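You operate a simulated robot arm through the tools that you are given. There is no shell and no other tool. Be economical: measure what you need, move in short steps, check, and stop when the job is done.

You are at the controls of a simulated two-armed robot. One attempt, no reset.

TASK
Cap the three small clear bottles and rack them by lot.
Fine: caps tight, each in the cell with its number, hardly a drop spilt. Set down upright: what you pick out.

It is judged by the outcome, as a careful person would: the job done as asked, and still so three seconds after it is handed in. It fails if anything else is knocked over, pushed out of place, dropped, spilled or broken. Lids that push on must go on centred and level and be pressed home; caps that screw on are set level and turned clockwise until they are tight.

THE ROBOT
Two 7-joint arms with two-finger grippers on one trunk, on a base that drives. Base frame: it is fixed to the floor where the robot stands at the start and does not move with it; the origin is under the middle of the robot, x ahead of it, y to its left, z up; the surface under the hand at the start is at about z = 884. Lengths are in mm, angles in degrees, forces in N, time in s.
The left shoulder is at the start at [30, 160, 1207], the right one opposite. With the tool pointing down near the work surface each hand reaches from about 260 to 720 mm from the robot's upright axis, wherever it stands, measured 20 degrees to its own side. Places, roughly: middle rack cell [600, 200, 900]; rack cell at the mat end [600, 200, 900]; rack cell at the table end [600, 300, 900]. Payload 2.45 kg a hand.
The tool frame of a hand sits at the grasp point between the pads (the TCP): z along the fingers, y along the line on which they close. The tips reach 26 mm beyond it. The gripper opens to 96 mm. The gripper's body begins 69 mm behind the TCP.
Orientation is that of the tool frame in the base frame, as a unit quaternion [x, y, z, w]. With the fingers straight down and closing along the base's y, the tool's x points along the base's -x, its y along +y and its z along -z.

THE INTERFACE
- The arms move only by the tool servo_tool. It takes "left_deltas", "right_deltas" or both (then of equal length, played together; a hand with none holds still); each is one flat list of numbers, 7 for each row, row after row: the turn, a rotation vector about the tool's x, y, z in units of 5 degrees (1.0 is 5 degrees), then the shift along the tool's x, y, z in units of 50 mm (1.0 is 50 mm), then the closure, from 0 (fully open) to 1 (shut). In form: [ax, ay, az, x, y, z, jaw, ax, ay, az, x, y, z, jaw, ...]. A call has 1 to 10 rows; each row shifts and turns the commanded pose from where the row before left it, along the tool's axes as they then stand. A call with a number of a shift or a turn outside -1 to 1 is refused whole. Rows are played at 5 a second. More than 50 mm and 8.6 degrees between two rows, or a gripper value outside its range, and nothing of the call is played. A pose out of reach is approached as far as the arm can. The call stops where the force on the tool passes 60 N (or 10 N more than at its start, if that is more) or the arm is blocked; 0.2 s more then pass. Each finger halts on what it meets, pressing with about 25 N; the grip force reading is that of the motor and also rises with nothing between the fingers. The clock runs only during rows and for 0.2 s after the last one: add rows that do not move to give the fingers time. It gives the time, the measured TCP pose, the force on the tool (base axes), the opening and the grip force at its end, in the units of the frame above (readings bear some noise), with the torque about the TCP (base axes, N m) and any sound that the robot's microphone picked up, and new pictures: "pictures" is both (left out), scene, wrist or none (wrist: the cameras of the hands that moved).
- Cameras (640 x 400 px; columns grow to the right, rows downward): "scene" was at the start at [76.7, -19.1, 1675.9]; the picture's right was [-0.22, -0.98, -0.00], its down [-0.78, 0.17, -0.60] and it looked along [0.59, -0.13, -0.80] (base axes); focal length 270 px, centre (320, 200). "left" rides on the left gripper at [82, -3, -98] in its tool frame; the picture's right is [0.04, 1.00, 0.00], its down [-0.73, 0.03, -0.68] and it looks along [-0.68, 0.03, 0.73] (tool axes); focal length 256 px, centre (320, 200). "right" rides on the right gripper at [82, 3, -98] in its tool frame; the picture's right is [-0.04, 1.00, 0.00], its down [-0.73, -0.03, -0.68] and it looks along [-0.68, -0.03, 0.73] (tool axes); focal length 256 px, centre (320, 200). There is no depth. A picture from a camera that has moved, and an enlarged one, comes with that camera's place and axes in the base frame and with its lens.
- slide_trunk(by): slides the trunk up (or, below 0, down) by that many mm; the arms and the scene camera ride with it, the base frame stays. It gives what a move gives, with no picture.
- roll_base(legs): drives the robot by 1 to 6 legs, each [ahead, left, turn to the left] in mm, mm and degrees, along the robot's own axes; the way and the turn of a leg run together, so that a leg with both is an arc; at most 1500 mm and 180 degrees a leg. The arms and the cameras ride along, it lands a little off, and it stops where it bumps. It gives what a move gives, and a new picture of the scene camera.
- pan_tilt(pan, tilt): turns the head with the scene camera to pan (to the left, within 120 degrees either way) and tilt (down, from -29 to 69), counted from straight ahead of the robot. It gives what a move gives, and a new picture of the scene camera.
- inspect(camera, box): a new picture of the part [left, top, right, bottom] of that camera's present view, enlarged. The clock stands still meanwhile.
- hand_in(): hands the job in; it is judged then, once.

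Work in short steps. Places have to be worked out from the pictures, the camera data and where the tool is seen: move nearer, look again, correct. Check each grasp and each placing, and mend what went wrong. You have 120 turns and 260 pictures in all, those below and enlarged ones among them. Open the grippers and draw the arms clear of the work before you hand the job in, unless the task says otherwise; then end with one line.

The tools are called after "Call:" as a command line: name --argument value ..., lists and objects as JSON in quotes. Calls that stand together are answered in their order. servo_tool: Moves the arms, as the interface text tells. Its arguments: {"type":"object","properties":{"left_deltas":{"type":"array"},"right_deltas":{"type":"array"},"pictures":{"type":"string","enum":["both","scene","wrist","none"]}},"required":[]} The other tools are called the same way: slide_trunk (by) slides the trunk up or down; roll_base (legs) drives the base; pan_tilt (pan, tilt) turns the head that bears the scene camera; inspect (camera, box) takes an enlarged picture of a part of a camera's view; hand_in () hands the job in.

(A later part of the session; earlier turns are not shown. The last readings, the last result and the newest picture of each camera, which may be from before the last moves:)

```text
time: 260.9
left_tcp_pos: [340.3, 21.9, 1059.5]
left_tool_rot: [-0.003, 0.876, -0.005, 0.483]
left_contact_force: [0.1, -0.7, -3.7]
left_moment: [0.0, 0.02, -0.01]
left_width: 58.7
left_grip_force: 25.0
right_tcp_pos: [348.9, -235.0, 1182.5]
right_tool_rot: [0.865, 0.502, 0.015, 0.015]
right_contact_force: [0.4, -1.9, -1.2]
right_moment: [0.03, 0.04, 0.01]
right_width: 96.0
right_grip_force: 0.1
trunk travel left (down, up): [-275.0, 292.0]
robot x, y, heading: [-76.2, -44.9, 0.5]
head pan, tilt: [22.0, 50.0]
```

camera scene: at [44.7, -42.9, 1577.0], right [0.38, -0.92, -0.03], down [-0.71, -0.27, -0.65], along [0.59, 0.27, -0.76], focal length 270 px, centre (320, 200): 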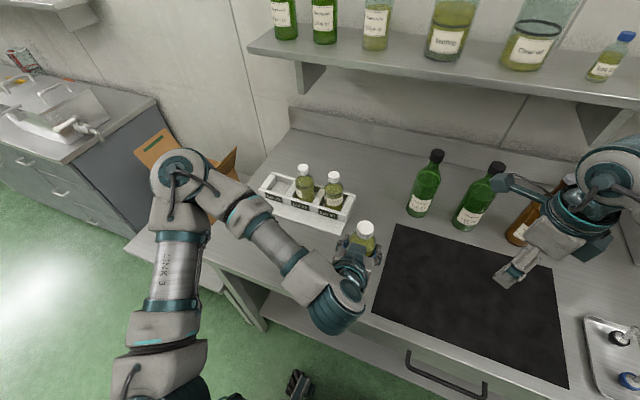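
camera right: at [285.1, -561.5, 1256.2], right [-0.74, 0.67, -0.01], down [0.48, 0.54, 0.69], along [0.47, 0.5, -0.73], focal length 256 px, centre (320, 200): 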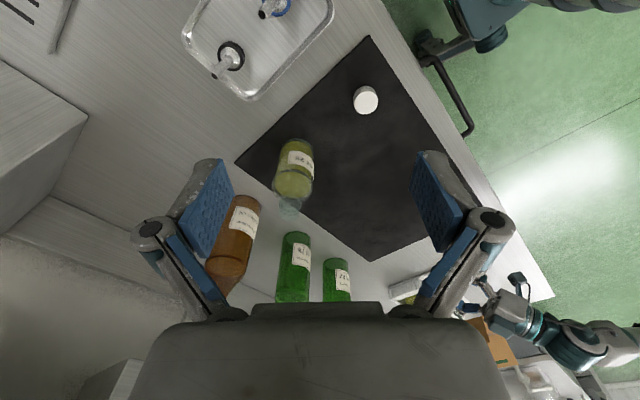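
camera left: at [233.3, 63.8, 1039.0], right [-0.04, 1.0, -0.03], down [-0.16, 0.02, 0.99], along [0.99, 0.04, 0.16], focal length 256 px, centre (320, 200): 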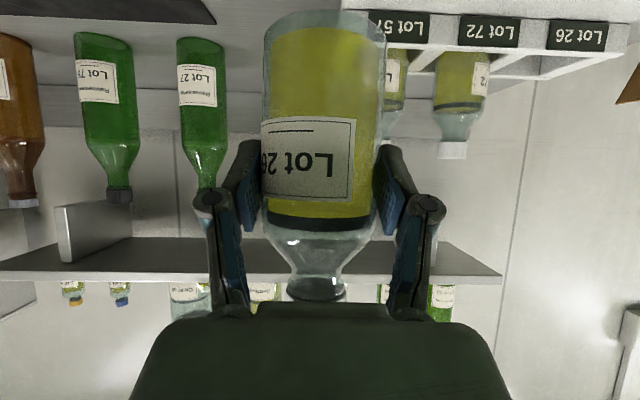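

I keep waiting with small trunk moves, checking whether the sway decays.

Call:
slide_trunk --by -0.5

Call:
slide_trunk --by 0.5

Call:
slide_trunk --by 0

Call:
slide_trunk --by 0

Call:
slide_trunk --by 0

Call:
slide_trunk --by 0

Call:
slide_trunk --by 0

Call:
slide_trunk --by 0

```text
time: 261.4
left_tcp_pos: [339.7, 7.3, 1061.1]
left_tool_rot: [-0.001, 0.876, 0.0, 0.483]
left_contact_force: [0.0, -1.1, -3.4]
left_moment: [0.02, 0.01, 0.04]
left_width: 58.5
left_grip_force: 25.0
right_tcp_pos: [348.8, -250.8, 1178.2]
right_tool_rot: [0.865, 0.502, 0.017, 0.011]
right_contact_force: [0.5, -0.4, -1.3]
right_moment: [0.07, -0.02, -0.05]
right_width: 95.9
right_grip_force: 0.1
trunk travel left (down, up): [-274.0, 292.0]
robot x, y, heading: [-81.5, -47.6, 0.3]
head pan, tilt: [22.0, 50.0]
```

```text
time: 261.9
left_tcp_pos: [338.4, 52.3, 1059.1]
left_tool_rot: [-0.011, 0.876, -0.013, 0.482]
left_contact_force: [0.4, 1.8, -3.7]
left_moment: [-0.04, 0.03, -0.05]
left_width: 58.5
left_grip_force: 24.8
right_tcp_pos: [347.1, -202.8, 1186.5]
right_tool_rot: [0.863, 0.505, 0.008, 0.027]
right_contact_force: [-1.2, 1.5, 0.5]
right_moment: [-0.18, -0.03, 0.02]
right_width: 96.0
right_grip_force: 0.1
trunk travel left (down, up): [-275.0, 292.0]
robot x, y, heading: [-79.3, -39.0, 0.5]
head pan, tilt: [22.0, 50.0]
```

```text
time: 262.4
left_tcp_pos: [340.1, -15.2, 1062.7]
left_tool_rot: [0.004, 0.875, 0.007, 0.484]
left_contact_force: [-0.2, -2.1, -4.1]
left_moment: [0.06, 0.0, 0.08]
left_width: 58.7
left_grip_force: 25.1
right_tcp_pos: [348.9, -275.9, 1175.6]
right_tool_rot: [0.865, 0.501, 0.021, 0.003]
right_contact_force: [-0.4, -1.3, 0.5]
right_moment: [0.14, 0.02, 0.0]
right_width: 96.2
right_grip_force: 0.0
trunk travel left (down, up): [-275.0, 292.0]
robot x, y, heading: [-79.6, -49.1, 0.2]
head pan, tilt: [22.0, 50.0]
```

```text
time: 262.9
left_tcp_pos: [340.3, 61.7, 1058.3]
left_tool_rot: [-0.013, 0.875, -0.017, 0.484]
left_contact_force: [-0.2, 2.4, -3.5]
left_moment: [-0.04, 0.04, -0.08]
left_width: 58.6
left_grip_force: 25.2
right_tcp_pos: [348.1, -192.3, 1187.2]
right_tool_rot: [0.863, 0.505, 0.005, 0.031]
right_contact_force: [-0.7, 2.0, 0.9]
right_moment: [-0.16, -0.04, 0.03]
right_width: 95.5
right_grip_force: 0.1
trunk travel left (down, up): [-275.0, 292.0]
robot x, y, heading: [-75.9, -35.2, 0.6]
head pan, tilt: [22.0, 50.0]
```

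```text
time: 263.4
left_tcp_pos: [339.6, -12.1, 1062.5]
left_tool_rot: [0.003, 0.875, 0.006, 0.484]
left_contact_force: [-0.8, -2.5, -3.5]
left_moment: [0.02, 0.02, 0.08]
left_width: 58.8
left_grip_force: 24.9
right_tcp_pos: [347.7, -272.8, 1176.1]
right_tool_rot: [0.865, 0.501, 0.021, 0.004]
right_contact_force: [0.1, -1.5, 0.7]
right_moment: [0.16, 0.01, 0.0]
right_width: 95.9
right_grip_force: 0.1
trunk travel left (down, up): [-275.0, 292.0]
robot x, y, heading: [-81.4, -54.4, 0.5]
head pan, tilt: [22.0, 50.0]
```

```text
time: 263.9
left_tcp_pos: [341.0, 46.3, 1060.2]
left_tool_rot: [-0.01, 0.875, -0.012, 0.484]
left_contact_force: [0.0, 1.9, -3.6]
left_moment: [-0.04, 0.07, -0.05]
left_width: 58.5
left_grip_force: 24.9
right_tcp_pos: [349.4, -208.4, 1184.2]
right_tool_rot: [0.863, 0.505, 0.009, 0.025]
right_contact_force: [0.2, 0.1, -0.6]
right_moment: [-0.07, -0.02, 0.02]
right_width: 95.9
right_grip_force: 0.2
trunk travel left (down, up): [-275.0, 292.0]
robot x, y, heading: [-79.8, -40.4, 0.3]
head pan, tilt: [22.0, 50.0]
```

```text
time: 264.4
left_tcp_pos: [338.0, 14.4, 1060.4]
left_tool_rot: [-0.001, 0.875, -0.003, 0.484]
left_contact_force: [-0.3, -0.4, -3.4]
left_moment: [-0.04, 0.04, -0.01]
left_width: 58.5
left_grip_force: 24.8
right_tcp_pos: [349.2, -242.6, 1181.5]
right_tool_rot: [0.864, 0.503, 0.017, 0.011]
right_contact_force: [-0.1, -1.1, 0.6]
right_moment: [0.13, 0.03, -0.04]
right_width: 95.9
right_grip_force: 0.2
trunk travel left (down, up): [-275.0, 292.0]
robot x, y, heading: [-75.5, -45.2, 0.5]
head pan, tilt: [22.0, 50.0]
```

```text
time: 264.9
left_tcp_pos: [340.9, 11.5, 1061.5]
left_tool_rot: [-0.003, 0.876, 0.0, 0.483]
left_contact_force: [0.1, -1.8, -3.8]
left_moment: [0.0, 0.04, 0.07]
left_width: 58.8
left_grip_force: 25.1
right_tcp_pos: [350.3, -247.2, 1179.2]
right_tool_rot: [0.864, 0.503, 0.016, 0.012]
right_contact_force: [-0.2, -0.6, 1.1]
right_moment: [0.07, -0.03, -0.04]
right_width: 96.0
right_grip_force: 0.0
trunk travel left (down, up): [-275.0, 292.0]
robot x, y, heading: [-77.4, -48.7, 0.3]
head pan, tilt: [22.0, 50.0]
```

The sway sustains itself, probably from the base hold. I reissue a small base command to reset its target.

Call:
roll_base --legs '[[0, 10, 0]]'

Call:
slide_trunk --by 0

Call:
slide_trunk --by 0

Call:
slide_trunk --by 0

Call:
slide_trunk --by 0

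Call:
slide_trunk --by 0

Call:
slide_trunk --by 0

```text
time: 265.7
left_tcp_pos: [341.9, 63.2, 1056.5]
left_tool_rot: [-0.01, 0.876, -0.015, 0.481]
left_contact_force: [0.6, 0.8, -5.2]
left_moment: [0.0, -0.02, -0.01]
left_width: 58.5
left_grip_force: 25.0
right_tcp_pos: [349.1, -191.6, 1183.4]
right_tool_rot: [0.864, 0.502, 0.006, 0.026]
right_contact_force: [0.2, -0.9, -0.5]
right_moment: [0.09, 0.01, -0.03]
right_width: 95.6
right_grip_force: 0.0
trunk travel left (down, up): [-275.0, 292.0]
robot x, y, heading: [-79.0, -24.9, 0.1]
head pan, tilt: [22.0, 50.0]
camera scene: at [44.7, 59.7, 1575.3], right [0.38, -0.92, 0.03], down [-0.71, -0.32, -0.63], along [0.59, 0.22, -0.78], focal length 270 px, centre (320, 200)
```

scene: 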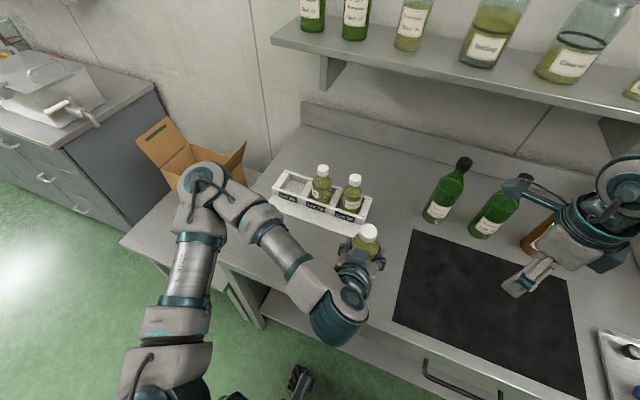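

```text
time: 266.2
left_tcp_pos: [333.0, 21.7, 1062.5]
left_tool_rot: [0.002, 0.875, 0.003, 0.483]
left_contact_force: [-0.6, 0.4, -4.3]
left_moment: [-0.02, 0.01, 0.01]
left_width: 58.7
left_grip_force: 25.0
right_tcp_pos: [341.8, -239.9, 1178.1]
right_tool_rot: [0.866, 0.499, 0.022, 0.002]
right_contact_force: [0.3, -1.1, -0.5]
right_moment: [0.14, 0.05, 0.0]
right_width: 95.7
right_grip_force: 0.0
trunk travel left (down, up): [-275.0, 292.0]
robot x, y, heading: [-85.1, -29.2, 0.0]
head pan, tilt: [22.0, 50.0]
```

```text
time: 266.7
left_tcp_pos: [335.2, 12.3, 1064.8]
left_tool_rot: [0.0, 0.874, 0.006, 0.485]
left_contact_force: [-0.3, -1.2, -3.8]
left_moment: [0.04, 0.0, 0.01]
left_width: 58.5
left_grip_force: 25.0
right_tcp_pos: [340.7, -248.3, 1178.4]
right_tool_rot: [0.865, 0.502, 0.021, 0.007]
right_contact_force: [-0.3, -0.5, 0.2]
right_moment: [0.02, 0.03, -0.01]
right_width: 95.9
right_grip_force: 0.1
trunk travel left (down, up): [-275.0, 292.0]
robot x, y, heading: [-82.1, -32.0, 0.2]
head pan, tilt: [22.0, 50.0]
```

```text
time: 267.2
left_tcp_pos: [333.2, 55.0, 1063.5]
left_tool_rot: [-0.006, 0.874, -0.007, 0.486]
left_contact_force: [0.2, 1.8, -4.4]
left_moment: [-0.03, 0.03, -0.02]
left_width: 58.6
left_grip_force: 24.6
right_tcp_pos: [339.2, -202.6, 1184.7]
right_tool_rot: [0.864, 0.502, 0.015, 0.019]
right_contact_force: [-0.4, 0.3, 0.7]
right_moment: [-0.07, -0.01, 0.04]
right_width: 96.1
right_grip_force: 0.0
trunk travel left (down, up): [-275.0, 292.0]
robot x, y, heading: [-82.5, -20.0, 0.4]
head pan, tilt: [22.0, 50.0]
```

```text
time: 267.7
left_tcp_pos: [334.4, -17.2, 1066.1]
left_tool_rot: [0.008, 0.875, 0.014, 0.485]
left_contact_force: [-0.9, -2.5, -2.8]
left_moment: [0.06, 0.02, 0.11]
left_width: 58.6
left_grip_force: 25.0
right_tcp_pos: [341.1, -280.0, 1174.8]
right_tool_rot: [0.866, 0.5, 0.026, -0.003]
right_contact_force: [-0.4, -1.4, 0.2]
right_moment: [0.09, 0.03, -0.01]
right_width: 95.8
right_grip_force: 0.1
trunk travel left (down, up): [-275.0, 292.0]
robot x, y, heading: [-84.3, -38.7, 0.3]
head pan, tilt: [22.0, 50.0]
```

```text
time: 268.2
left_tcp_pos: [335.1, 73.4, 1061.5]
left_tool_rot: [-0.011, 0.875, -0.012, 0.484]
left_contact_force: [0.9, 3.5, -3.6]
left_moment: [-0.06, 0.12, -0.13]
left_width: 58.7
left_grip_force: 25.7
right_tcp_pos: [341.3, -180.8, 1187.2]
right_tool_rot: [0.863, 0.505, 0.007, 0.03]
right_contact_force: [-0.2, 1.8, -0.3]
right_moment: [-0.14, -0.05, -0.02]
right_width: 95.7
right_grip_force: 0.1
trunk travel left (down, up): [-275.0, 292.0]
robot x, y, heading: [-78.8, -15.6, 0.2]
head pan, tilt: [22.0, 50.0]
```

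```text
time: 268.7
left_tcp_pos: [335.2, -22.2, 1065.0]
left_tool_rot: [0.01, 0.874, 0.015, 0.485]
left_contact_force: [-0.3, -4.4, -3.9]
left_moment: [0.1, 0.08, 0.19]
left_width: 58.8
left_grip_force: 24.6
right_tcp_pos: [341.9, -285.9, 1172.2]
right_tool_rot: [0.865, 0.501, 0.026, -0.005]
right_contact_force: [0.2, -3.0, 0.2]
right_moment: [0.29, 0.01, -0.04]
right_width: 96.1
right_grip_force: 0.1
trunk travel left (down, up): [-275.0, 292.0]
robot x, y, heading: [-79.7, -42.0, 0.3]
head pan, tilt: [22.0, 50.0]
```

Trunk calls don't help. Earlier the sway died during normal right-arm motion, so I do gentle right-wrist rewinds in short calls instead.

Call:
servo_tool --right_deltas '[0, 0, -0.5, 0, 0, 0, 0, 0, 0, -0.5, 0, 0, 0, 0, 0, 0, -0.5, 0, 0, 0, 0, 0, 0, -0.5, 0, 0, 0, 0, 0, 0, -0.5, 0, 0, 0, 0]' --pictures "none"

Call:
servo_tool --right_deltas '[0, 0, -0.5, 0, 0, 0, 0, 0, 0, -0.5, 0, 0, 0, 0, 0, 0, -0.5, 0, 0, 0, 0, 0, 0, -0.5, 0, 0, 0, 0, 0, 0, -0.5, 0, 0, 0, 0]' --pictures "none"

Call:
servo_tool --right_deltas '[0, 0, -0.5, 0, 0, 0, 0, 0, 0, -0.5, 0, 0, 0, 0, 0, 0, -0.5, 0, 0, 0, 0, 0, 0, -0.5, 0, 0, 0, 0, 0, 0, -0.5, 0, 0, 0, 0]' --pictures "none"

Call:
servo_tool --right_deltas '[0, 0, -0.5, 0, 0, 0, 0, 0, 0, -0.5, 0, 0, 0, 0, 0, 0, -0.5, 0, 0, 0, 0, 0, 0, -0.5, 0, 0, 0, 0, 0, 0, -0.5, 0, 0, 0, 0]' --pictures "none"

Call:
servo_tool --right_deltas '[0, 0, -0.5, 0, 0, 0, 0, 0, 0, -0.5, 0, 0, 0, 0, 0, 0, -0.5, 0, 0, 0, 0, 0, 0, -0.5, 0, 0, 0, 0, 0, 0, -0.5, 0, 0, 0, 0]' --pictures "none"

```text
time: 270.1
left_tcp_pos: [331.9, 80.7, 1061.7]
left_tool_rot: [-0.013, 0.874, -0.014, 0.485]
left_contact_force: [0.4, 2.7, -3.2]
left_moment: [-0.09, 0.09, -0.11]
left_width: 58.7
left_grip_force: 24.8
right_tcp_pos: [337.9, -173.8, 1188.9]
right_tool_rot: [0.802, 0.597, 0.005, 0.034]
right_contact_force: [-0.5, 1.6, -0.8]
right_moment: [-0.13, 0.0, 0.02]
right_width: 95.7
right_grip_force: 0.1
trunk travel left (down, up): [-275.0, 292.0]
robot x, y, heading: [-78.4, -13.7, 0.1]
head pan, tilt: [22.0, 50.0]
stopped in row 5 (right hand): the arm was blocked; the commanded pose is now the measured one
```

```text
time: 271.5
left_tcp_pos: [327.1, 19.9, 1066.4]
left_tool_rot: [0.002, 0.873, 0.001, 0.488]
left_contact_force: [-1.0, -0.6, -4.0]
left_moment: [0.02, 0.0, 0.05]
left_width: 58.7
left_grip_force: 24.6
right_tcp_pos: [333.7, -238.7, 1184.3]
right_tool_rot: [0.735, 0.677, 0.018, 0.016]
right_contact_force: [0.7, -0.6, 0.2]
right_moment: [-0.01, -0.03, -0.02]
right_width: 96.1
right_grip_force: 0.0
trunk travel left (down, up): [-275.0, 292.0]
robot x, y, heading: [-77.1, -29.9, 0.3]
head pan, tilt: [22.0, 50.0]
stopped in row 5 (right hand): the arm was blocked; the commanded pose is now the measured one
```

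```text
time: 272.9
left_tcp_pos: [326.0, 31.8, 1067.4]
left_tool_rot: [-0.001, 0.872, 0.001, 0.489]
left_contact_force: [0.5, -0.6, -4.1]
left_moment: [0.0, 0.01, 0.03]
left_width: 58.4
left_grip_force: 24.7
right_tcp_pos: [332.0, -227.7, 1186.1]
right_tool_rot: [0.656, 0.754, 0.016, 0.021]
right_contact_force: [-0.2, -0.7, 0.4]
right_moment: [0.07, -0.01, 0.05]
right_width: 95.9
right_grip_force: 0.0
trunk travel left (down, up): [-275.0, 292.0]
robot x, y, heading: [-80.8, -23.5, 0.4]
head pan, tilt: [22.0, 50.0]
stopped in row 5 (right hand): the arm was blocked; the commanded pose is now the measured one
```

```text
time: 274.1
left_tcp_pos: [326.3, 25.6, 1068.8]
left_tool_rot: [0.0, 0.873, 0.004, 0.488]
left_contact_force: [-0.6, -1.0, -2.9]
left_moment: [0.03, 0.04, -0.02]
left_width: 58.2
left_grip_force: 24.7
right_tcp_pos: [332.1, -235.3, 1184.2]
right_tool_rot: [0.57, 0.822, 0.015, 0.021]
right_contact_force: [0.2, -0.1, -0.1]
right_moment: [0.07, 0.01, -0.02]
right_width: 96.2
right_grip_force: 0.2
trunk travel left (down, up): [-275.0, 292.0]
robot x, y, heading: [-79.9, -23.5, 0.3]
head pan, tilt: [22.0, 50.0]
```

```text
time: 275.5
left_tcp_pos: [322.8, 44.0, 1069.5]
left_tool_rot: [-0.002, 0.872, 0.0, 0.489]
left_contact_force: [0.3, -0.1, -3.4]
left_moment: [0.03, 0.03, 0.03]
left_width: 58.8
left_grip_force: 24.8
right_tcp_pos: [328.7, -215.9, 1188.7]
right_tool_rot: [0.476, 0.879, 0.009, 0.026]
right_contact_force: [-0.6, -1.1, -0.1]
right_moment: [0.06, -0.01, 0.01]
right_width: 96.0
right_grip_force: 0.0
trunk travel left (down, up): [-275.0, 292.0]
robot x, y, heading: [-79.6, -13.1, 0.3]
head pan, tilt: [22.0, 50.0]
stopped in row 5 (right hand): the arm was blocked; the commanded pose is now the measured one
```

The sway looks smaller now. I continue with short calls.

Call:
servo_tool --right_deltas '[0, 0, -0.5, 0, 0, 0, 0, 0, 0, -0.5, 0, 0, 0, 0, 0, 0, -0.5, 0, 0, 0, 0, 0, 0, -0.5, 0, 0, 0, 0]' --pictures "none"

Call:
servo_tool --right_deltas '[0, 0, -0.5, 0, 0, 0, 0, 0, 0, -0.5, 0, 0, 0, 0, 0, 0, -0.5, 0, 0, 0, 0, 0, 0, -0.5, 0, 0, 0, 0]' --pictures "none"

Call:
servo_tool --right_deltas '[0, 0, -0.5, 0, 0, 0, 0, 0, 0, -0.5, 0, 0, 0, 0, 0, 0, -0.5, 0, 0, 0, 0, 0, 0, -0.5, 0, 0, 0, 0]' --pictures "none"

Call:
servo_tool --right_deltas '[0, 0, -0.5, 0, 0, 0, 0, 0, 0, -0.5, 0, 0, 0, 0, 0, 0, -0.5, 0, 0, 0, 0, 0, 0, -0.5, 0, 0, 0, 0]' --pictures "none"

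Call:
servo_tool --right_deltas '[0, 0, 0, 0, 0, 0, 0, 0, 0, 0, 0, 0, 0, 0, 0, 0, 0, 0, 0, 0, 0, 0, 0, 0, 0, 0, 0, 0]' --pictures "none"

Call:
servo_tool --right_deltas '[0, 0, 0, 0, 0, 0, 0, 0, 0, 0, 0, 0, 0, 0, 0, 0, 0, 0, 0, 0, 0, 0, 0, 0, 0, 0, 0, 0]' --pictures "none"

```text
time: 276.5
left_tcp_pos: [324.2, 27.5, 1069.4]
left_tool_rot: [0.002, 0.872, 0.004, 0.489]
left_contact_force: [0.0, -0.8, -4.0]
left_moment: [0.0, 0.05, 0.03]
left_width: 58.7
left_grip_force: 24.5
right_tcp_pos: [329.8, -231.9, 1184.9]
right_tool_rot: [0.399, 0.917, 0.012, 0.024]
right_contact_force: [0.5, -1.0, 0.6]
right_moment: [0.03, 0.06, 0.0]
right_width: 96.2
right_grip_force: 0.1
trunk travel left (down, up): [-275.0, 292.0]
robot x, y, heading: [-76.0, -18.9, -0.1]
head pan, tilt: [22.0, 50.0]
```

```text
time: 277.5
left_tcp_pos: [322.9, 24.5, 1069.0]
left_tool_rot: [0.001, 0.872, 0.006, 0.489]
left_contact_force: [0.6, -1.2, -3.5]
left_moment: [0.03, 0.02, 0.03]
left_width: 58.4
left_grip_force: 24.5
right_tcp_pos: [328.5, -236.3, 1185.0]
right_tool_rot: [0.317, 0.948, 0.011, 0.025]
right_contact_force: [-0.4, -0.7, -0.7]
right_moment: [0.12, 0.06, 0.03]
right_width: 95.8
right_grip_force: 0.1
trunk travel left (down, up): [-275.0, 292.0]
robot x, y, heading: [-78.8, -17.8, 0.1]
head pan, tilt: [22.0, 50.0]
```

```text
time: 278.5
left_tcp_pos: [323.6, 36.5, 1069.9]
left_tool_rot: [-0.001, 0.872, 0.002, 0.49]
left_contact_force: [0.2, -0.6, -3.9]
left_moment: [-0.04, 0.05, 0.01]
left_width: 58.3
left_grip_force: 25.1
right_tcp_pos: [330.3, -222.5, 1186.3]
right_tool_rot: [0.232, 0.972, 0.005, 0.027]
right_contact_force: [-0.2, 0.0, 0.9]
right_moment: [0.03, 0.01, 0.03]
right_width: 96.0
right_grip_force: 0.1
trunk travel left (down, up): [-275.0, 292.0]
robot x, y, heading: [-82.0, -18.9, 0.3]
head pan, tilt: [22.0, 50.0]
```

```text
time: 279.5
left_tcp_pos: [322.7, 53.0, 1069.4]
left_tool_rot: [-0.004, 0.872, -0.004, 0.49]
left_contact_force: [0.9, 0.2, -3.3]
left_moment: [-0.01, 0.04, -0.01]
left_width: 58.5
left_grip_force: 25.1
right_tcp_pos: [330.1, -205.7, 1187.9]
right_tool_rot: [0.146, 0.989, -0.005, 0.028]
right_contact_force: [0.9, 0.1, 0.8]
right_moment: [-0.03, -0.02, -0.03]
right_width: 96.0
right_grip_force: 0.2
trunk travel left (down, up): [-275.0, 292.0]
robot x, y, heading: [-80.9, -13.1, 0.0]
head pan, tilt: [22.0, 50.0]
```

```text
time: 280.5
left_tcp_pos: [323.4, 62.9, 1067.6]
left_tool_rot: [-0.007, 0.872, -0.006, 0.49]
left_contact_force: [1.0, 1.8, -4.3]
left_moment: [-0.05, 0.05, -0.01]
left_width: 58.4
left_grip_force: 25.1
right_tcp_pos: [328.3, -193.2, 1189.5]
right_tool_rot: [0.145, 0.989, -0.009, 0.031]
right_contact_force: [0.1, -0.4, 0.2]
right_moment: [-0.06, 0.0, -0.01]
right_width: 95.7
right_grip_force: 0.1
trunk travel left (down, up): [-275.0, 292.0]
robot x, y, heading: [-78.7, -11.1, 0.2]
head pan, tilt: [22.0, 50.0]
```

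```text
time: 281.5
left_tcp_pos: [324.3, 63.4, 1067.6]
left_tool_rot: [-0.007, 0.872, -0.006, 0.49]
left_contact_force: [0.5, 1.7, -4.6]
left_moment: [-0.04, 0.03, -0.09]
left_width: 58.5
left_grip_force: 25.1
right_tcp_pos: [328.7, -194.4, 1190.4]
right_tool_rot: [0.145, 0.989, -0.008, 0.03]
right_contact_force: [0.7, 1.2, -0.3]
right_moment: [-0.11, -0.05, 0.04]
right_width: 96.0
right_grip_force: 0.1
trunk travel left (down, up): [-275.0, 292.0]
robot x, y, heading: [-82.4, -9.7, 0.1]
head pan, tilt: [22.0, 50.0]
```

Sway amplitude is down to about ±20 mm. I wait further with longer no-op calls.

Call:
servo_tool --right_deltas '[0, 0, 0, 0, 0, 0, 0, 0, 0, 0, 0, 0, 0, 0, 0, 0, 0, 0, 0, 0, 0, 0, 0, 0, 0, 0, 0, 0, 0, 0, 0, 0, 0, 0, 0, 0, 0, 0, 0, 0, 0, 0, 0, 0, 0, 0, 0, 0, 0, 0, 0, 0, 0, 0, 0, 0, 0, 0, 0, 0, 0, 0, 0, 0, 0, 0, 0, 0, 0, 0]' --pictures "none"

Call:
servo_tool --right_deltas '[0, 0, 0, 0, 0, 0, 0, 0, 0, 0, 0, 0, 0, 0, 0, 0, 0, 0, 0, 0, 0, 0, 0, 0, 0, 0, 0, 0, 0, 0, 0, 0, 0, 0, 0, 0, 0, 0, 0, 0, 0, 0, 0, 0, 0, 0, 0, 0, 0, 0, 0, 0, 0, 0, 0, 0, 0, 0, 0, 0, 0, 0, 0, 0, 0, 0, 0, 0, 0, 0]' --pictures "none"

Call:
servo_tool --right_deltas '[0, 0, 0, 0, 0, 0, 0, 0, 0, 0, 0, 0, 0, 0, 0, 0, 0, 0, 0, 0, 0, 0, 0, 0, 0, 0, 0, 0, 0, 0, 0, 0, 0, 0, 0, 0, 0, 0, 0, 0, 0, 0, 0, 0, 0, 0, 0, 0, 0, 0, 0, 0, 0, 0, 0, 0, 0, 0, 0, 0, 0, 0, 0, 0, 0, 0, 0, 0, 0, 0]' --pictures "none"

Call:
servo_tool --right_deltas '[0, 0, 0, 0, 0, 0, 0, 0, 0, 0, 0, 0, 0, 0, 0, 0, 0, 0, 0, 0, 0, 0, 0, 0, 0, 0, 0, 0, 0, 0, 0, 0, 0, 0, 0, 0, 0, 0, 0, 0, 0, 0, 0, 0, 0, 0, 0, 0, 0, 0, 0, 0, 0, 0, 0, 0, 0, 0, 0, 0, 0, 0, 0, 0, 0, 0, 0, 0, 0, 0]' --pictures "none"

Call:
servo_tool --right_deltas '[0, 0, 0, 0, 0, 0, 0, 0, 0, 0, 0, 0, 0, 0]' --pictures "none"

Call:
servo_tool --right_deltas '[0, 0, 0, 0, 0, 0, 0]' --pictures "none"

Call:
servo_tool --right_deltas '[0, 0, 0, 0, 0, 0, 0]' --pictures "none"

```text
time: 283.7
left_tcp_pos: [322.7, 29.7, 1069.0]
left_tool_rot: [0.001, 0.872, 0.003, 0.489]
left_contact_force: [-0.5, -1.6, -2.8]
left_moment: [0.04, 0.0, 0.08]
left_width: 58.5
left_grip_force: 24.7
right_tcp_pos: [328.7, -231.8, 1185.4]
right_tool_rot: [0.148, 0.989, 0.005, 0.027]
right_contact_force: [0.2, -0.7, 0.2]
right_moment: [0.1, -0.02, 0.02]
right_width: 95.9
right_grip_force: 0.0
trunk travel left (down, up): [-275.0, 292.0]
robot x, y, heading: [-81.7, -21.4, 0.2]
head pan, tilt: [22.0, 50.0]
```

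```text
time: 285.9
left_tcp_pos: [324.3, 60.0, 1067.0]
left_tool_rot: [-0.007, 0.872, -0.005, 0.489]
left_contact_force: [-0.4, 1.2, -3.6]
left_moment: [-0.04, 0.03, -0.06]
left_width: 58.6
left_grip_force: 25.7
right_tcp_pos: [328.4, -198.0, 1189.8]
right_tool_rot: [0.146, 0.989, -0.007, 0.029]
right_contact_force: [0.6, 0.6, -0.4]
right_moment: [-0.05, 0.01, 0.01]
right_width: 96.2
right_grip_force: 0.1
trunk travel left (down, up): [-275.0, 292.0]
robot x, y, heading: [-77.9, -9.3, 0.2]
head pan, tilt: [22.0, 50.0]
```

```text
time: 288.1
left_tcp_pos: [323.0, 34.6, 1067.7]
left_tool_rot: [0.0, 0.872, 0.002, 0.489]
left_contact_force: [0.0, -1.4, -4.4]
left_moment: [0.04, 0.04, 0.06]
left_width: 58.4
left_grip_force: 25.0
right_tcp_pos: [328.2, -225.1, 1185.0]
right_tool_rot: [0.148, 0.989, 0.003, 0.027]
right_contact_force: [0.3, -0.8, 0.1]
right_moment: [0.1, -0.02, 0.0]
right_width: 95.9
right_grip_force: 0.0
trunk travel left (down, up): [-275.0, 292.0]
robot x, y, heading: [-77.2, -14.2, 0.3]
head pan, tilt: [22.0, 50.0]
```

```text
time: 290.3
left_tcp_pos: [323.9, 52.4, 1068.3]
left_tool_rot: [-0.006, 0.872, -0.002, 0.49]
left_contact_force: [0.9, -0.4, -4.5]
left_moment: [-0.03, 0.05, -0.02]
left_width: 58.5
left_grip_force: 24.7
right_tcp_pos: [329.3, -205.1, 1189.1]
right_tool_rot: [0.145, 0.989, -0.004, 0.028]
right_contact_force: [-0.4, -0.7, 0.7]
right_moment: [-0.02, -0.02, 0.02]
right_width: 95.9
right_grip_force: 0.1
trunk travel left (down, up): [-275.0, 292.0]
robot x, y, heading: [-80.0, -13.3, -0.1]
head pan, tilt: [22.0, 50.0]
```

```text
time: 290.9
left_tcp_pos: [323.5, 42.0, 1069.0]
left_tool_rot: [-0.003, 0.872, 0.001, 0.49]
left_contact_force: [0.0, 0.2, -3.8]
left_moment: [-0.01, 0.02, 0.04]
left_width: 58.7
left_grip_force: 24.5
right_tcp_pos: [329.8, -218.3, 1187.4]
right_tool_rot: [0.147, 0.989, 0.001, 0.026]
right_contact_force: [1.1, -0.2, 0.0]
right_moment: [0.04, -0.03, 0.03]
right_width: 96.1
right_grip_force: 0.0
trunk travel left (down, up): [-275.0, 292.0]
robot x, y, heading: [-80.5, -14.5, 0.1]
head pan, tilt: [22.0, 50.0]
```

```text
time: 291.3
left_tcp_pos: [323.1, 50.1, 1067.2]
left_tool_rot: [-0.004, 0.872, -0.003, 0.489]
left_contact_force: [-0.3, 0.5, -2.8]
left_moment: [0.01, 0.05, -0.01]
left_width: 58.5
left_grip_force: 25.3
right_tcp_pos: [329.4, -209.2, 1187.5]
right_tool_rot: [0.146, 0.989, -0.004, 0.028]
right_contact_force: [0.1, 0.1, 0.0]
right_moment: [-0.03, 0.01, -0.02]
right_width: 96.0
right_grip_force: 0.2
trunk travel left (down, up): [-275.0, 292.0]
robot x, y, heading: [-81.4, -12.2, 0.4]
head pan, tilt: [22.0, 50.0]
```

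```text
time: 291.7
left_tcp_pos: [322.8, 40.6, 1069.9]
left_tool_rot: [-0.002, 0.872, 0.0, 0.489]
left_contact_force: [-0.1, 0.1, -4.4]
left_moment: [0.01, 0.03, 0.02]
left_width: 58.6
left_grip_force: 25.1
right_tcp_pos: [328.8, -219.4, 1186.4]
right_tool_rot: [0.147, 0.989, 0.0, 0.027]
right_contact_force: [0.9, 0.1, 0.4]
right_moment: [0.03, -0.03, 0.0]
right_width: 95.8
right_grip_force: 0.1
trunk travel left (down, up): [-275.0, 292.0]
robot x, y, heading: [-79.7, -13.8, 0.3]
head pan, tilt: [22.0, 50.0]
```

Sway is now ±8 mm. I restore the tool's tilt (3.1° drift), move the bottle forward to x≈460, and then sideways in front of the Lot 26 cell.

Call:
servo_tool --left_deltas '[0, 0.31, 0, 0, 0, 0, 1, 0, 0.31, 0, 0, 0, 0, 1, 0, 0, 0, -0.187, 0, 0.425, 1, 0, 0, 0, -0.187, 0, 0.425, 1, 0, 0, 0, -0.187, 0, 0.425, 1, 0, 0, 0, -0.187, 0, 0.425, 1, 0, 0, 0, -0.187, 0, 0.425, 1, 0, 0, 0, -0.187, 0, 0.425, 1]' --pictures "none"

Call:
servo_tool --left_deltas '[0, 0, 0, 0, 0.6, 0, 1, 0, 0, 0, 0, 0.6, 0, 1, 0, 0, 0, 0, 0.6, 0, 1, 0, 0, 0, 0, 0.6, 0, 1, 0, 0, 0, 0, 0.6, 0, 1, 0, 0, 0, 0, 0.6, 0, 1, 0, 0, 0, 0, 0.6, 0, 1, 0, 0, 0, 0, 0.6, 0, 1]' --pictures "both"

```text
time: 293.5
left_tcp_pos: [460.3, 46.7, 1041.6]
left_tool_rot: [-0.002, 0.885, -0.002, 0.466]
left_contact_force: [1.0, 0.9, -3.6]
left_moment: [0.03, 0.03, -0.04]
left_width: 58.5
left_grip_force: 24.8
right_tcp_pos: [329.2, -214.4, 1186.3]
right_tool_rot: [0.147, 0.989, -0.002, 0.028]
right_contact_force: [0.2, 0.0, -0.6]
right_moment: [0.0, 0.02, -0.01]
right_width: 96.3
right_grip_force: 0.1
trunk travel left (down, up): [-275.0, 292.0]
robot x, y, heading: [-77.0, -16.8, 0.2]
head pan, tilt: [22.0, 50.0]
```

```text
time: 295.3
left_tcp_pos: [458.8, 288.6, 1039.3]
left_tool_rot: [-0.003, 0.885, -0.003, 0.466]
left_contact_force: [-1.5, 0.2, -3.1]
left_moment: [0.01, 0.02, -0.01]
left_width: 58.6
left_grip_force: 25.0
right_tcp_pos: [328.7, -211.3, 1189.6]
right_tool_rot: [0.146, 0.989, -0.003, 0.029]
right_contact_force: [0.6, -1.4, 0.1]
right_moment: [0.01, 0.03, 0.03]
right_width: 96.2
right_grip_force: 0.0
trunk travel left (down, up): [-275.0, 292.0]
robot x, y, heading: [-77.6, -12.5, 0.4]
head pan, tilt: [22.0, 50.0]
camera scene: at [39.2, 17.1, 1579.1], right [0.38, -0.93, 0.0], down [-0.71, -0.29, -0.64], along [0.59, 0.24, -0.77], focal length 270 px, centre (320, 200)
camera left: at [332.4, 284.0, 1028.8], right [-0.03, 1.0, -0.04], down [-0.14, 0.04, 0.99], along [0.99, 0.03, 0.14], focal length 256 px, centre (320, 200)
```

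scene: 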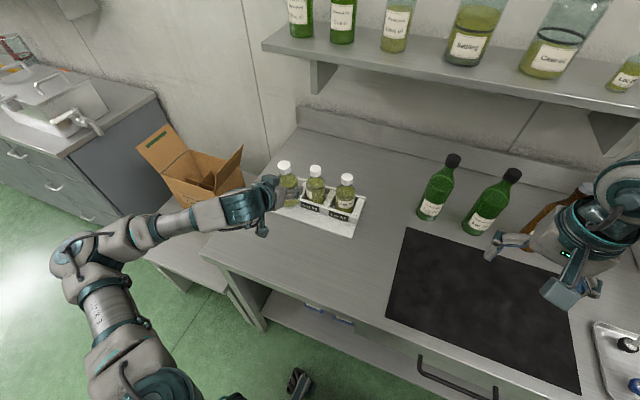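
left: 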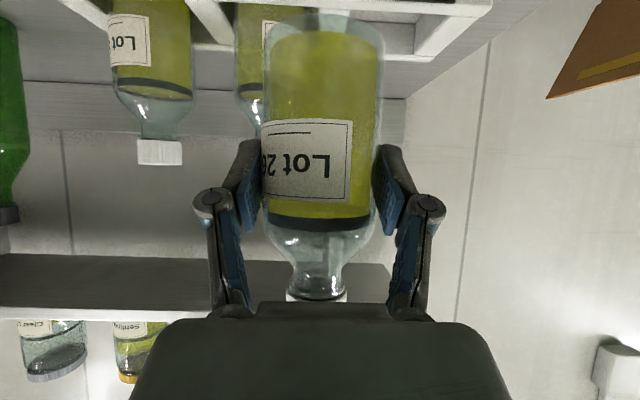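

The Lot 26 cell should be about 98 mm beyond cell 72, at TCP y≈345. I advance over its front edge.

Call:
servo_tool --left_deltas '[0, 0, 0, 0, 0.4, 0, 1, 0, 0, 0, 0, 0.4, 0, 1, 0, 0, 0, 0, 0.32, 0, 1, 0, 0, 0, -0.195, 0, 0.283, 1, 0, 0, 0, -0.195, 0, 0.283, 1, 0, 0, 0, -0.195, 0, 0.283, 1, 0, 0, 0, -0.195, 0, 0.283, 1, 0, 0, 0, -0.195, 0, 0.283, 1]' --pictures "none"

Call:
servo_tool --left_deltas '[0, 0, 0, -0.136, 0, 0.198, 1, 0, 0, 0, 0.165, 0, 0.113, 1, 0, 0, 0, 0.165, 0, 0.113, 1, 0, 0, 0, 0.165, 0, 0.113, 1, 0, 0, 0, 0, 0, 0, 1]' --pictures "none"

Call:
inspect --camera "left" --box '[160, 0, 480, 100]'

Call:
inspect --camera "scene" --box '[250, 150, 370, 230]'

```text
time: 297.1
left_tcp_pos: [545.0, 344.1, 1040.1]
left_tool_rot: [-0.002, 0.885, -0.002, 0.465]
left_contact_force: [-0.4, -0.2, -3.0]
left_moment: [0.0, 0.03, 0.02]
left_width: 58.4
left_grip_force: 25.0
right_tcp_pos: [329.6, -211.9, 1188.4]
right_tool_rot: [0.147, 0.989, -0.002, 0.028]
right_contact_force: [-0.7, -0.1, -0.1]
right_moment: [0.04, -0.01, 0.02]
right_width: 95.6
right_grip_force: 0.0
trunk travel left (down, up): [-275.0, 292.0]
robot x, y, heading: [-79.7, -16.2, 0.1]
head pan, tilt: [22.0, 50.0]
```

```text
time: 298.3
left_tcp_pos: [556.2, 343.9, 1011.3]
left_tool_rot: [-0.004, 0.885, -0.001, 0.466]
left_contact_force: [0.5, 0.7, -3.7]
left_moment: [0.0, 0.0, -0.01]
left_width: 58.5
left_grip_force: 25.6
right_tcp_pos: [327.8, -212.4, 1188.5]
right_tool_rot: [0.147, 0.989, -0.002, 0.028]
right_contact_force: [0.2, -0.2, -0.2]
right_moment: [0.01, 0.02, 0.05]
right_width: 96.1
right_grip_force: 0.0
trunk travel left (down, up): [-275.0, 292.0]
robot x, y, heading: [-80.1, -14.6, -0.0]
head pan, tilt: [22.0, 50.0]
```

```text
2.00 times, centred on (320, 50) of left
camera zoom: at [429.4, 339.6, 1000.0], right [-0.03, 1.0, -0.04], down [-0.14, 0.03, 0.99], along [0.99, 0.03, 0.14], focal length 512 px, centre (320, 500)
```

zoom: 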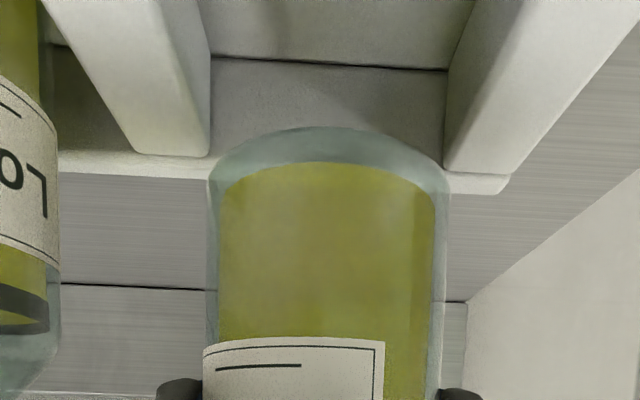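

```text
5.00 times, centred on (310, 190) of scene
camera zoom: at [40.3, 15.6, 1579.1], right [0.38, -0.93, 0.0], down [-0.71, -0.29, -0.64], along [0.59, 0.24, -0.77], focal length 1350 px, centre (370, 250)
```

zoom: 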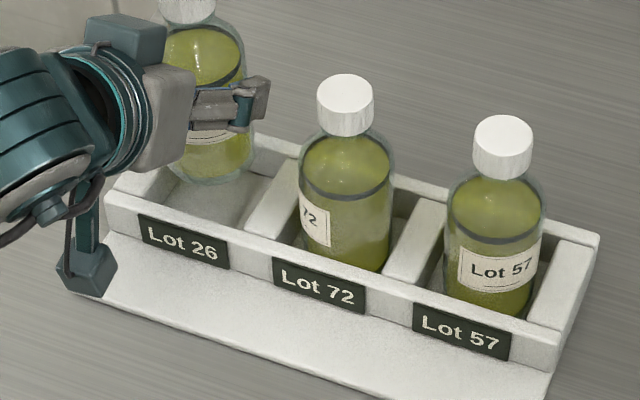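

Laterally centred, but the bottle seems to lean a few degrees in the grip (base forward). I take a fuller view to measure the lean.

Call:
inspect --camera "scene" --box '[260, 130, 350, 200]'

Call:
inspect --camera "left" --box '[200, 40, 440, 310]'

```text
5.71 times, centred on (305, 165) of scene
camera zoom: at [40.3, 15.6, 1579.1], right [0.38, -0.93, 0.0], down [-0.71, -0.29, -0.64], along [0.59, 0.24, -0.77], focal length 1542 px, centre (406, 400)
```

zoom: 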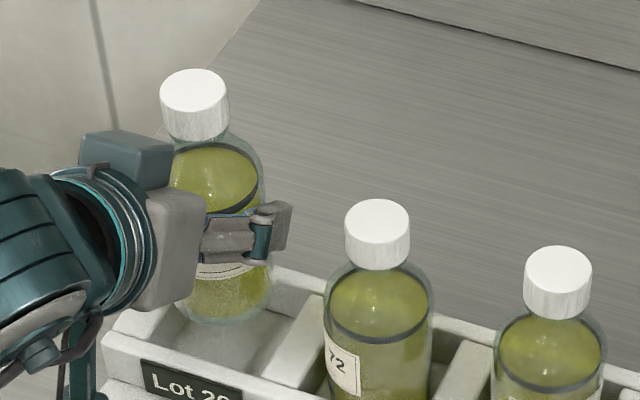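

```text
1.48 times, centred on (320, 175) of left
camera zoom: at [429.4, 339.6, 1000.0], right [-0.03, 1.0, -0.04], down [-0.14, 0.03, 0.99], along [0.99, 0.03, 0.14], focal length 379 px, centre (320, 237)
```

zoom: 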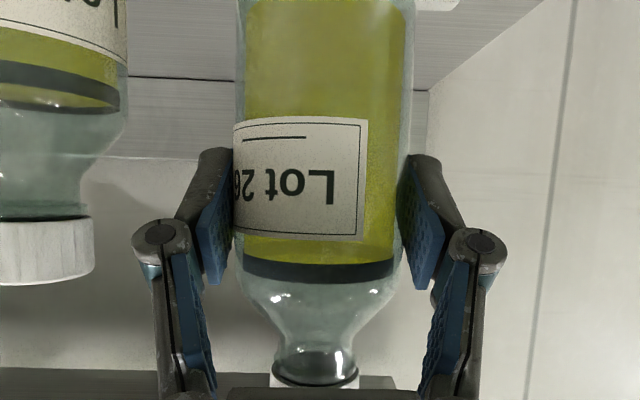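

By the same scene measurement, the racked caps are at x≈571 and this one is at x≈570. So the bottle is upright and already aligned over its cell. I lower and check.

Call:
servo_tool --left_deltas '[0, 0, 0, 0.13, 0, 0.09, 1, 0, 0, 0, 0.13, 0, 0.09, 1, 0, 0, 0, 0, 0, 0, 1]' --pictures "none"

Call:
inspect --camera "left" --box '[160, 0, 480, 100]'

Call:
inspect --camera "scene" --box '[260, 150, 350, 220]'

```text
time: 299.1
left_tcp_pos: [556.3, 344.4, 995.1]
left_tool_rot: [-0.004, 0.885, -0.001, 0.466]
left_contact_force: [-0.3, -0.9, -3.7]
left_moment: [-0.01, 0.0, 0.02]
left_width: 58.4
left_grip_force: 24.9
right_tcp_pos: [328.5, -213.3, 1187.5]
right_tool_rot: [0.147, 0.989, -0.003, 0.028]
right_contact_force: [1.1, 0.0, -0.3]
right_moment: [0.0, 0.03, 0.02]
right_width: 95.9
right_grip_force: 0.0
trunk travel left (down, up): [-275.0, 292.0]
robot x, y, heading: [-81.3, -12.2, 0.1]
head pan, tilt: [22.0, 50.0]
```

```text
2.00 times, centred on (320, 50) of left
camera zoom: at [429.7, 340.0, 984.3], right [-0.03, 1.0, -0.04], down [-0.14, 0.03, 0.99], along [0.99, 0.03, 0.14], focal length 512 px, centre (320, 500)
```

zoom: 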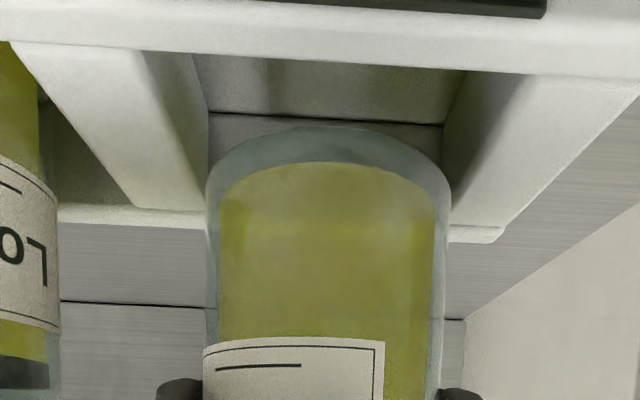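

```text
5.71 times, centred on (305, 185) of scene
camera zoom: at [40.6, 15.6, 1579.0], right [0.38, -0.93, 0.0], down [-0.71, -0.29, -0.64], along [0.59, 0.24, -0.77], focal length 1542 px, centre (406, 286)
```

zoom: 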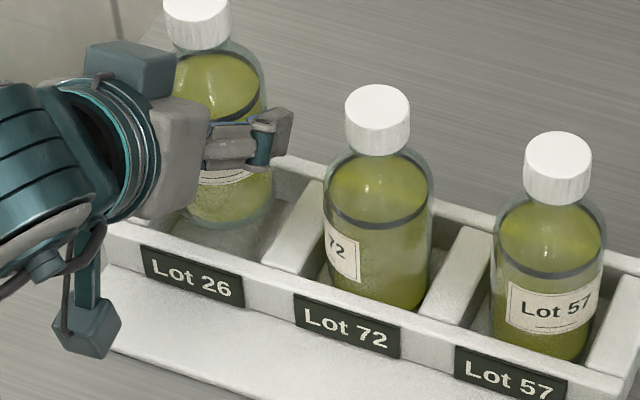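

The numbers agree that the base axis (≈566) matches bottle 72's. I continue lowering in small steps, watching for side forces.

Call:
servo_tool --left_deltas '[0, 0, 0, 0.08, 0, 0.055, 1, 0, 0, 0, 0.08, 0, 0.055, 1, 0, 0, 0, 0, 0, 0, 1]' --pictures "none"

Call:
inspect --camera "left" --box '[160, 0, 480, 120]'

Call:
inspect --camera "scene" --box '[260, 150, 350, 220]'

```text
time: 299.9
left_tcp_pos: [556.3, 344.3, 985.8]
left_tool_rot: [-0.003, 0.885, -0.002, 0.465]
left_contact_force: [-0.1, 0.2, -4.2]
left_moment: [0.0, 0.01, 0.0]
left_width: 58.5
left_grip_force: 25.1
right_tcp_pos: [327.8, -212.7, 1188.7]
right_tool_rot: [0.148, 0.989, -0.002, 0.027]
right_contact_force: [0.2, 0.2, -0.3]
right_moment: [0.01, 0.01, 0.01]
right_width: 95.9
right_grip_force: 0.0
trunk travel left (down, up): [-275.0, 292.0]
robot x, y, heading: [-80.0, -14.0, 0.3]
head pan, tilt: [22.0, 50.0]
```

```text
2.00 times, centred on (320, 60) of left
camera zoom: at [429.6, 339.7, 974.4], right [-0.03, 1.0, -0.04], down [-0.14, 0.03, 0.99], along [0.99, 0.03, 0.14], focal length 512 px, centre (320, 480)
```

zoom: 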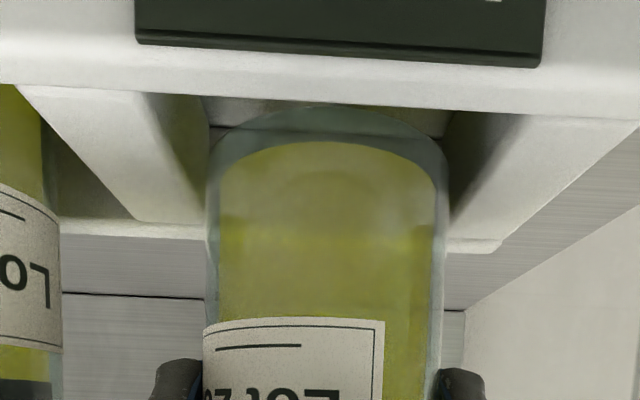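

```text
5.71 times, centred on (305, 185) of scene
camera zoom: at [40.6, 15.6, 1579.0], right [0.38, -0.93, 0.0], down [-0.71, -0.29, -0.64], along [0.59, 0.24, -0.77], focal length 1542 px, centre (406, 286)
```

zoom: 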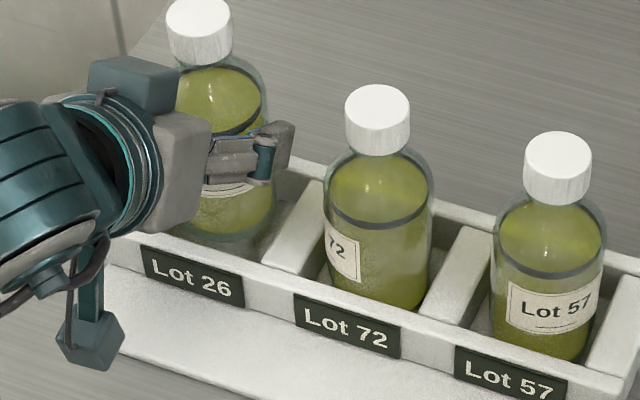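

No contact yet. I continue downward.

Call:
servo_tool --left_deltas '[0, 0, 0, 0.08, 0, 0.055, 1, 0, 0, 0, 0, 0, 0, 1]' --pictures "none"

Call:
servo_tool --left_deltas '[0, 0, 0, 0.08, 0, 0.055, 1, 0, 0, 0, 0, 0, 0, 1]' --pictures "none"

Call:
servo_tool --left_deltas '[0, 0, 0, 0.06, 0, 0.041, 1, 0, 0, 0, 0, 0, 0, 1]' --pictures "none"

Call:
inspect --camera "scene" --box '[260, 150, 350, 220]'

```text
time: 300.5
left_tcp_pos: [556.2, 343.3, 982.2]
left_tool_rot: [-0.004, 0.885, -0.001, 0.466]
left_contact_force: [0.5, 0.8, -3.9]
left_moment: [-0.02, 0.05, -0.04]
left_width: 58.6
left_grip_force: 24.6
right_tcp_pos: [329.0, -211.8, 1188.4]
right_tool_rot: [0.147, 0.989, -0.001, 0.028]
right_contact_force: [0.3, 0.2, 0.5]
right_moment: [0.02, 0.01, -0.01]
right_width: 96.1
right_grip_force: 0.1
trunk travel left (down, up): [-275.0, 292.0]
robot x, y, heading: [-83.9, -18.1, 0.3]
head pan, tilt: [22.0, 50.0]
```

```text
time: 301.1
left_tcp_pos: [556.0, 343.0, 976.5]
left_tool_rot: [-0.003, 0.885, -0.002, 0.465]
left_contact_force: [-0.5, 0.4, -3.5]
left_moment: [-0.03, 0.05, 0.0]
left_width: 58.4
left_grip_force: 25.3
right_tcp_pos: [329.2, -212.0, 1187.9]
right_tool_rot: [0.147, 0.989, -0.001, 0.028]
right_contact_force: [-0.2, 0.2, -0.6]
right_moment: [0.0, -0.04, 0.04]
right_width: 95.9
right_grip_force: 0.0
trunk travel left (down, up): [-275.0, 292.0]
robot x, y, heading: [-77.7, -16.0, 0.3]
head pan, tilt: [22.0, 50.0]
```

```text
time: 301.7
left_tcp_pos: [556.0, 343.5, 972.8]
left_tool_rot: [-0.004, 0.885, -0.002, 0.466]
left_contact_force: [1.5, 0.4, -2.8]
left_moment: [0.01, 0.04, -0.01]
left_width: 58.5
left_grip_force: 24.9
right_tcp_pos: [328.8, -212.1, 1188.0]
right_tool_rot: [0.147, 0.989, -0.002, 0.029]
right_contact_force: [-0.5, -0.2, 0.3]
right_moment: [-0.01, -0.01, 0.01]
right_width: 95.8
right_grip_force: 0.1
trunk travel left (down, up): [-275.0, 292.0]
robot x, y, heading: [-82.2, -14.1, 0.2]
head pan, tilt: [22.0, 50.0]
```

```text
5.71 times, centred on (305, 185) of scene
camera zoom: at [40.6, 15.6, 1579.0], right [0.38, -0.93, 0.0], down [-0.71, -0.29, -0.64], along [0.59, 0.24, -0.77], focal length 1542 px, centre (406, 286)
5 turns are left
```

zoom: 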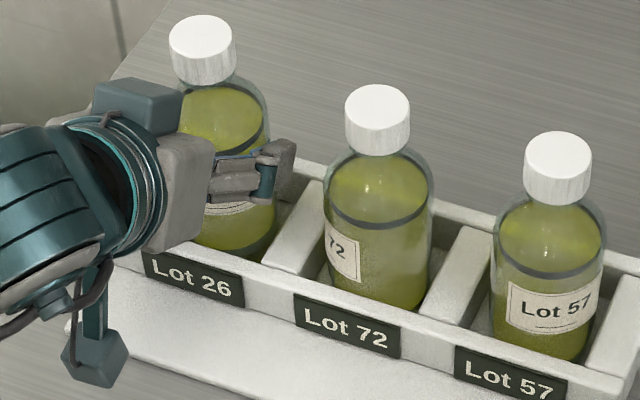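

Inside the cell with no contact. I lower the rest of the way in small steps.

Call:
servo_tool --left_deltas '[0, 0, 0, 0.12, 0, 0.082, 1, 0, 0, 0, 0, 0, 0, 1]' --pictures "none"

Call:
servo_tool --left_deltas '[0, 0, 0, 0.06, 0, 0.041, 1, 0, 0, 0, 0, 0, 0, 1]' --pictures "none"

Call:
servo_tool --left_deltas '[0, 0, 0, 0.04, 0, 0.027, 1, 0, 0, 0, 0, 0, 0, 1]' --pictures "none"

Call:
inspect --camera "scene" --box '[260, 150, 350, 220]'

```text
time: 302.3
left_tcp_pos: [554.9, 343.2, 965.1]
left_tool_rot: [-0.002, 0.885, -0.002, 0.466]
left_contact_force: [-0.5, -0.7, -2.5]
left_moment: [0.0, 0.04, -0.05]
left_width: 58.4
left_grip_force: 25.1
right_tcp_pos: [327.9, -213.1, 1188.2]
right_tool_rot: [0.147, 0.989, -0.002, 0.028]
right_contact_force: [-0.1, 0.3, -0.4]
right_moment: [-0.01, -0.02, -0.01]
right_width: 95.9
right_grip_force: 0.0
trunk travel left (down, up): [-275.0, 292.0]
robot x, y, heading: [-76.2, -18.0, 0.2]
head pan, tilt: [22.0, 50.0]
```

```text
time: 302.9
left_tcp_pos: [556.8, 344.2, 961.9]
left_tool_rot: [-0.004, 0.885, -0.001, 0.465]
left_contact_force: [0.6, 0.6, -4.1]
left_moment: [0.0, 0.04, 0.0]
left_width: 58.3
left_grip_force: 25.5
right_tcp_pos: [329.0, -212.4, 1189.3]
right_tool_rot: [0.146, 0.989, -0.002, 0.028]
right_contact_force: [-0.4, 0.4, -0.4]
right_moment: [0.02, -0.01, 0.0]
right_width: 96.0
right_grip_force: 0.1
trunk travel left (down, up): [-275.0, 292.0]
robot x, y, heading: [-79.5, -14.6, 0.4]
head pan, tilt: [22.0, 50.0]
```

```text
time: 303.5
left_tcp_pos: [556.8, 343.7, 958.7]
left_tool_rot: [-0.005, 0.885, 0.0, 0.466]
left_contact_force: [0.4, 0.7, -3.5]
left_moment: [0.01, 0.0, 0.0]
left_width: 58.5
left_grip_force: 25.0
right_tcp_pos: [327.9, -212.7, 1188.5]
right_tool_rot: [0.147, 0.989, -0.001, 0.028]
right_contact_force: [-1.3, -0.3, 0.8]
right_moment: [-0.03, 0.0, -0.02]
right_width: 96.1
right_grip_force: 0.1
trunk travel left (down, up): [-275.0, 292.0]
robot x, y, heading: [-84.3, -16.1, -0.1]
head pan, tilt: [22.0, 50.0]
```

```text
5.71 times, centred on (305, 185) of scene
camera zoom: at [40.6, 15.6, 1579.0], right [0.38, -0.93, 0.0], down [-0.71, -0.29, -0.64], along [0.59, 0.24, -0.77], focal length 1542 px, centre (406, 286)
4 turns are left
```

zoom: 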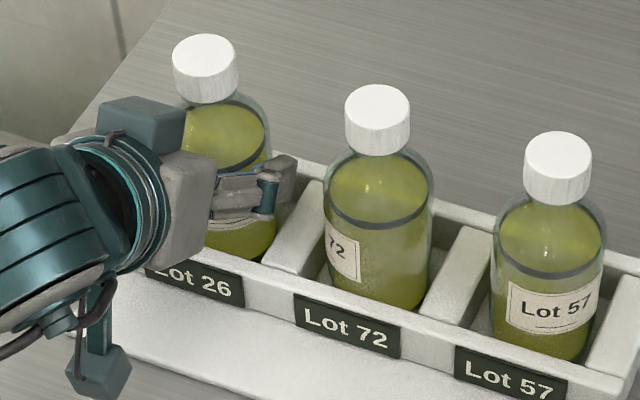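

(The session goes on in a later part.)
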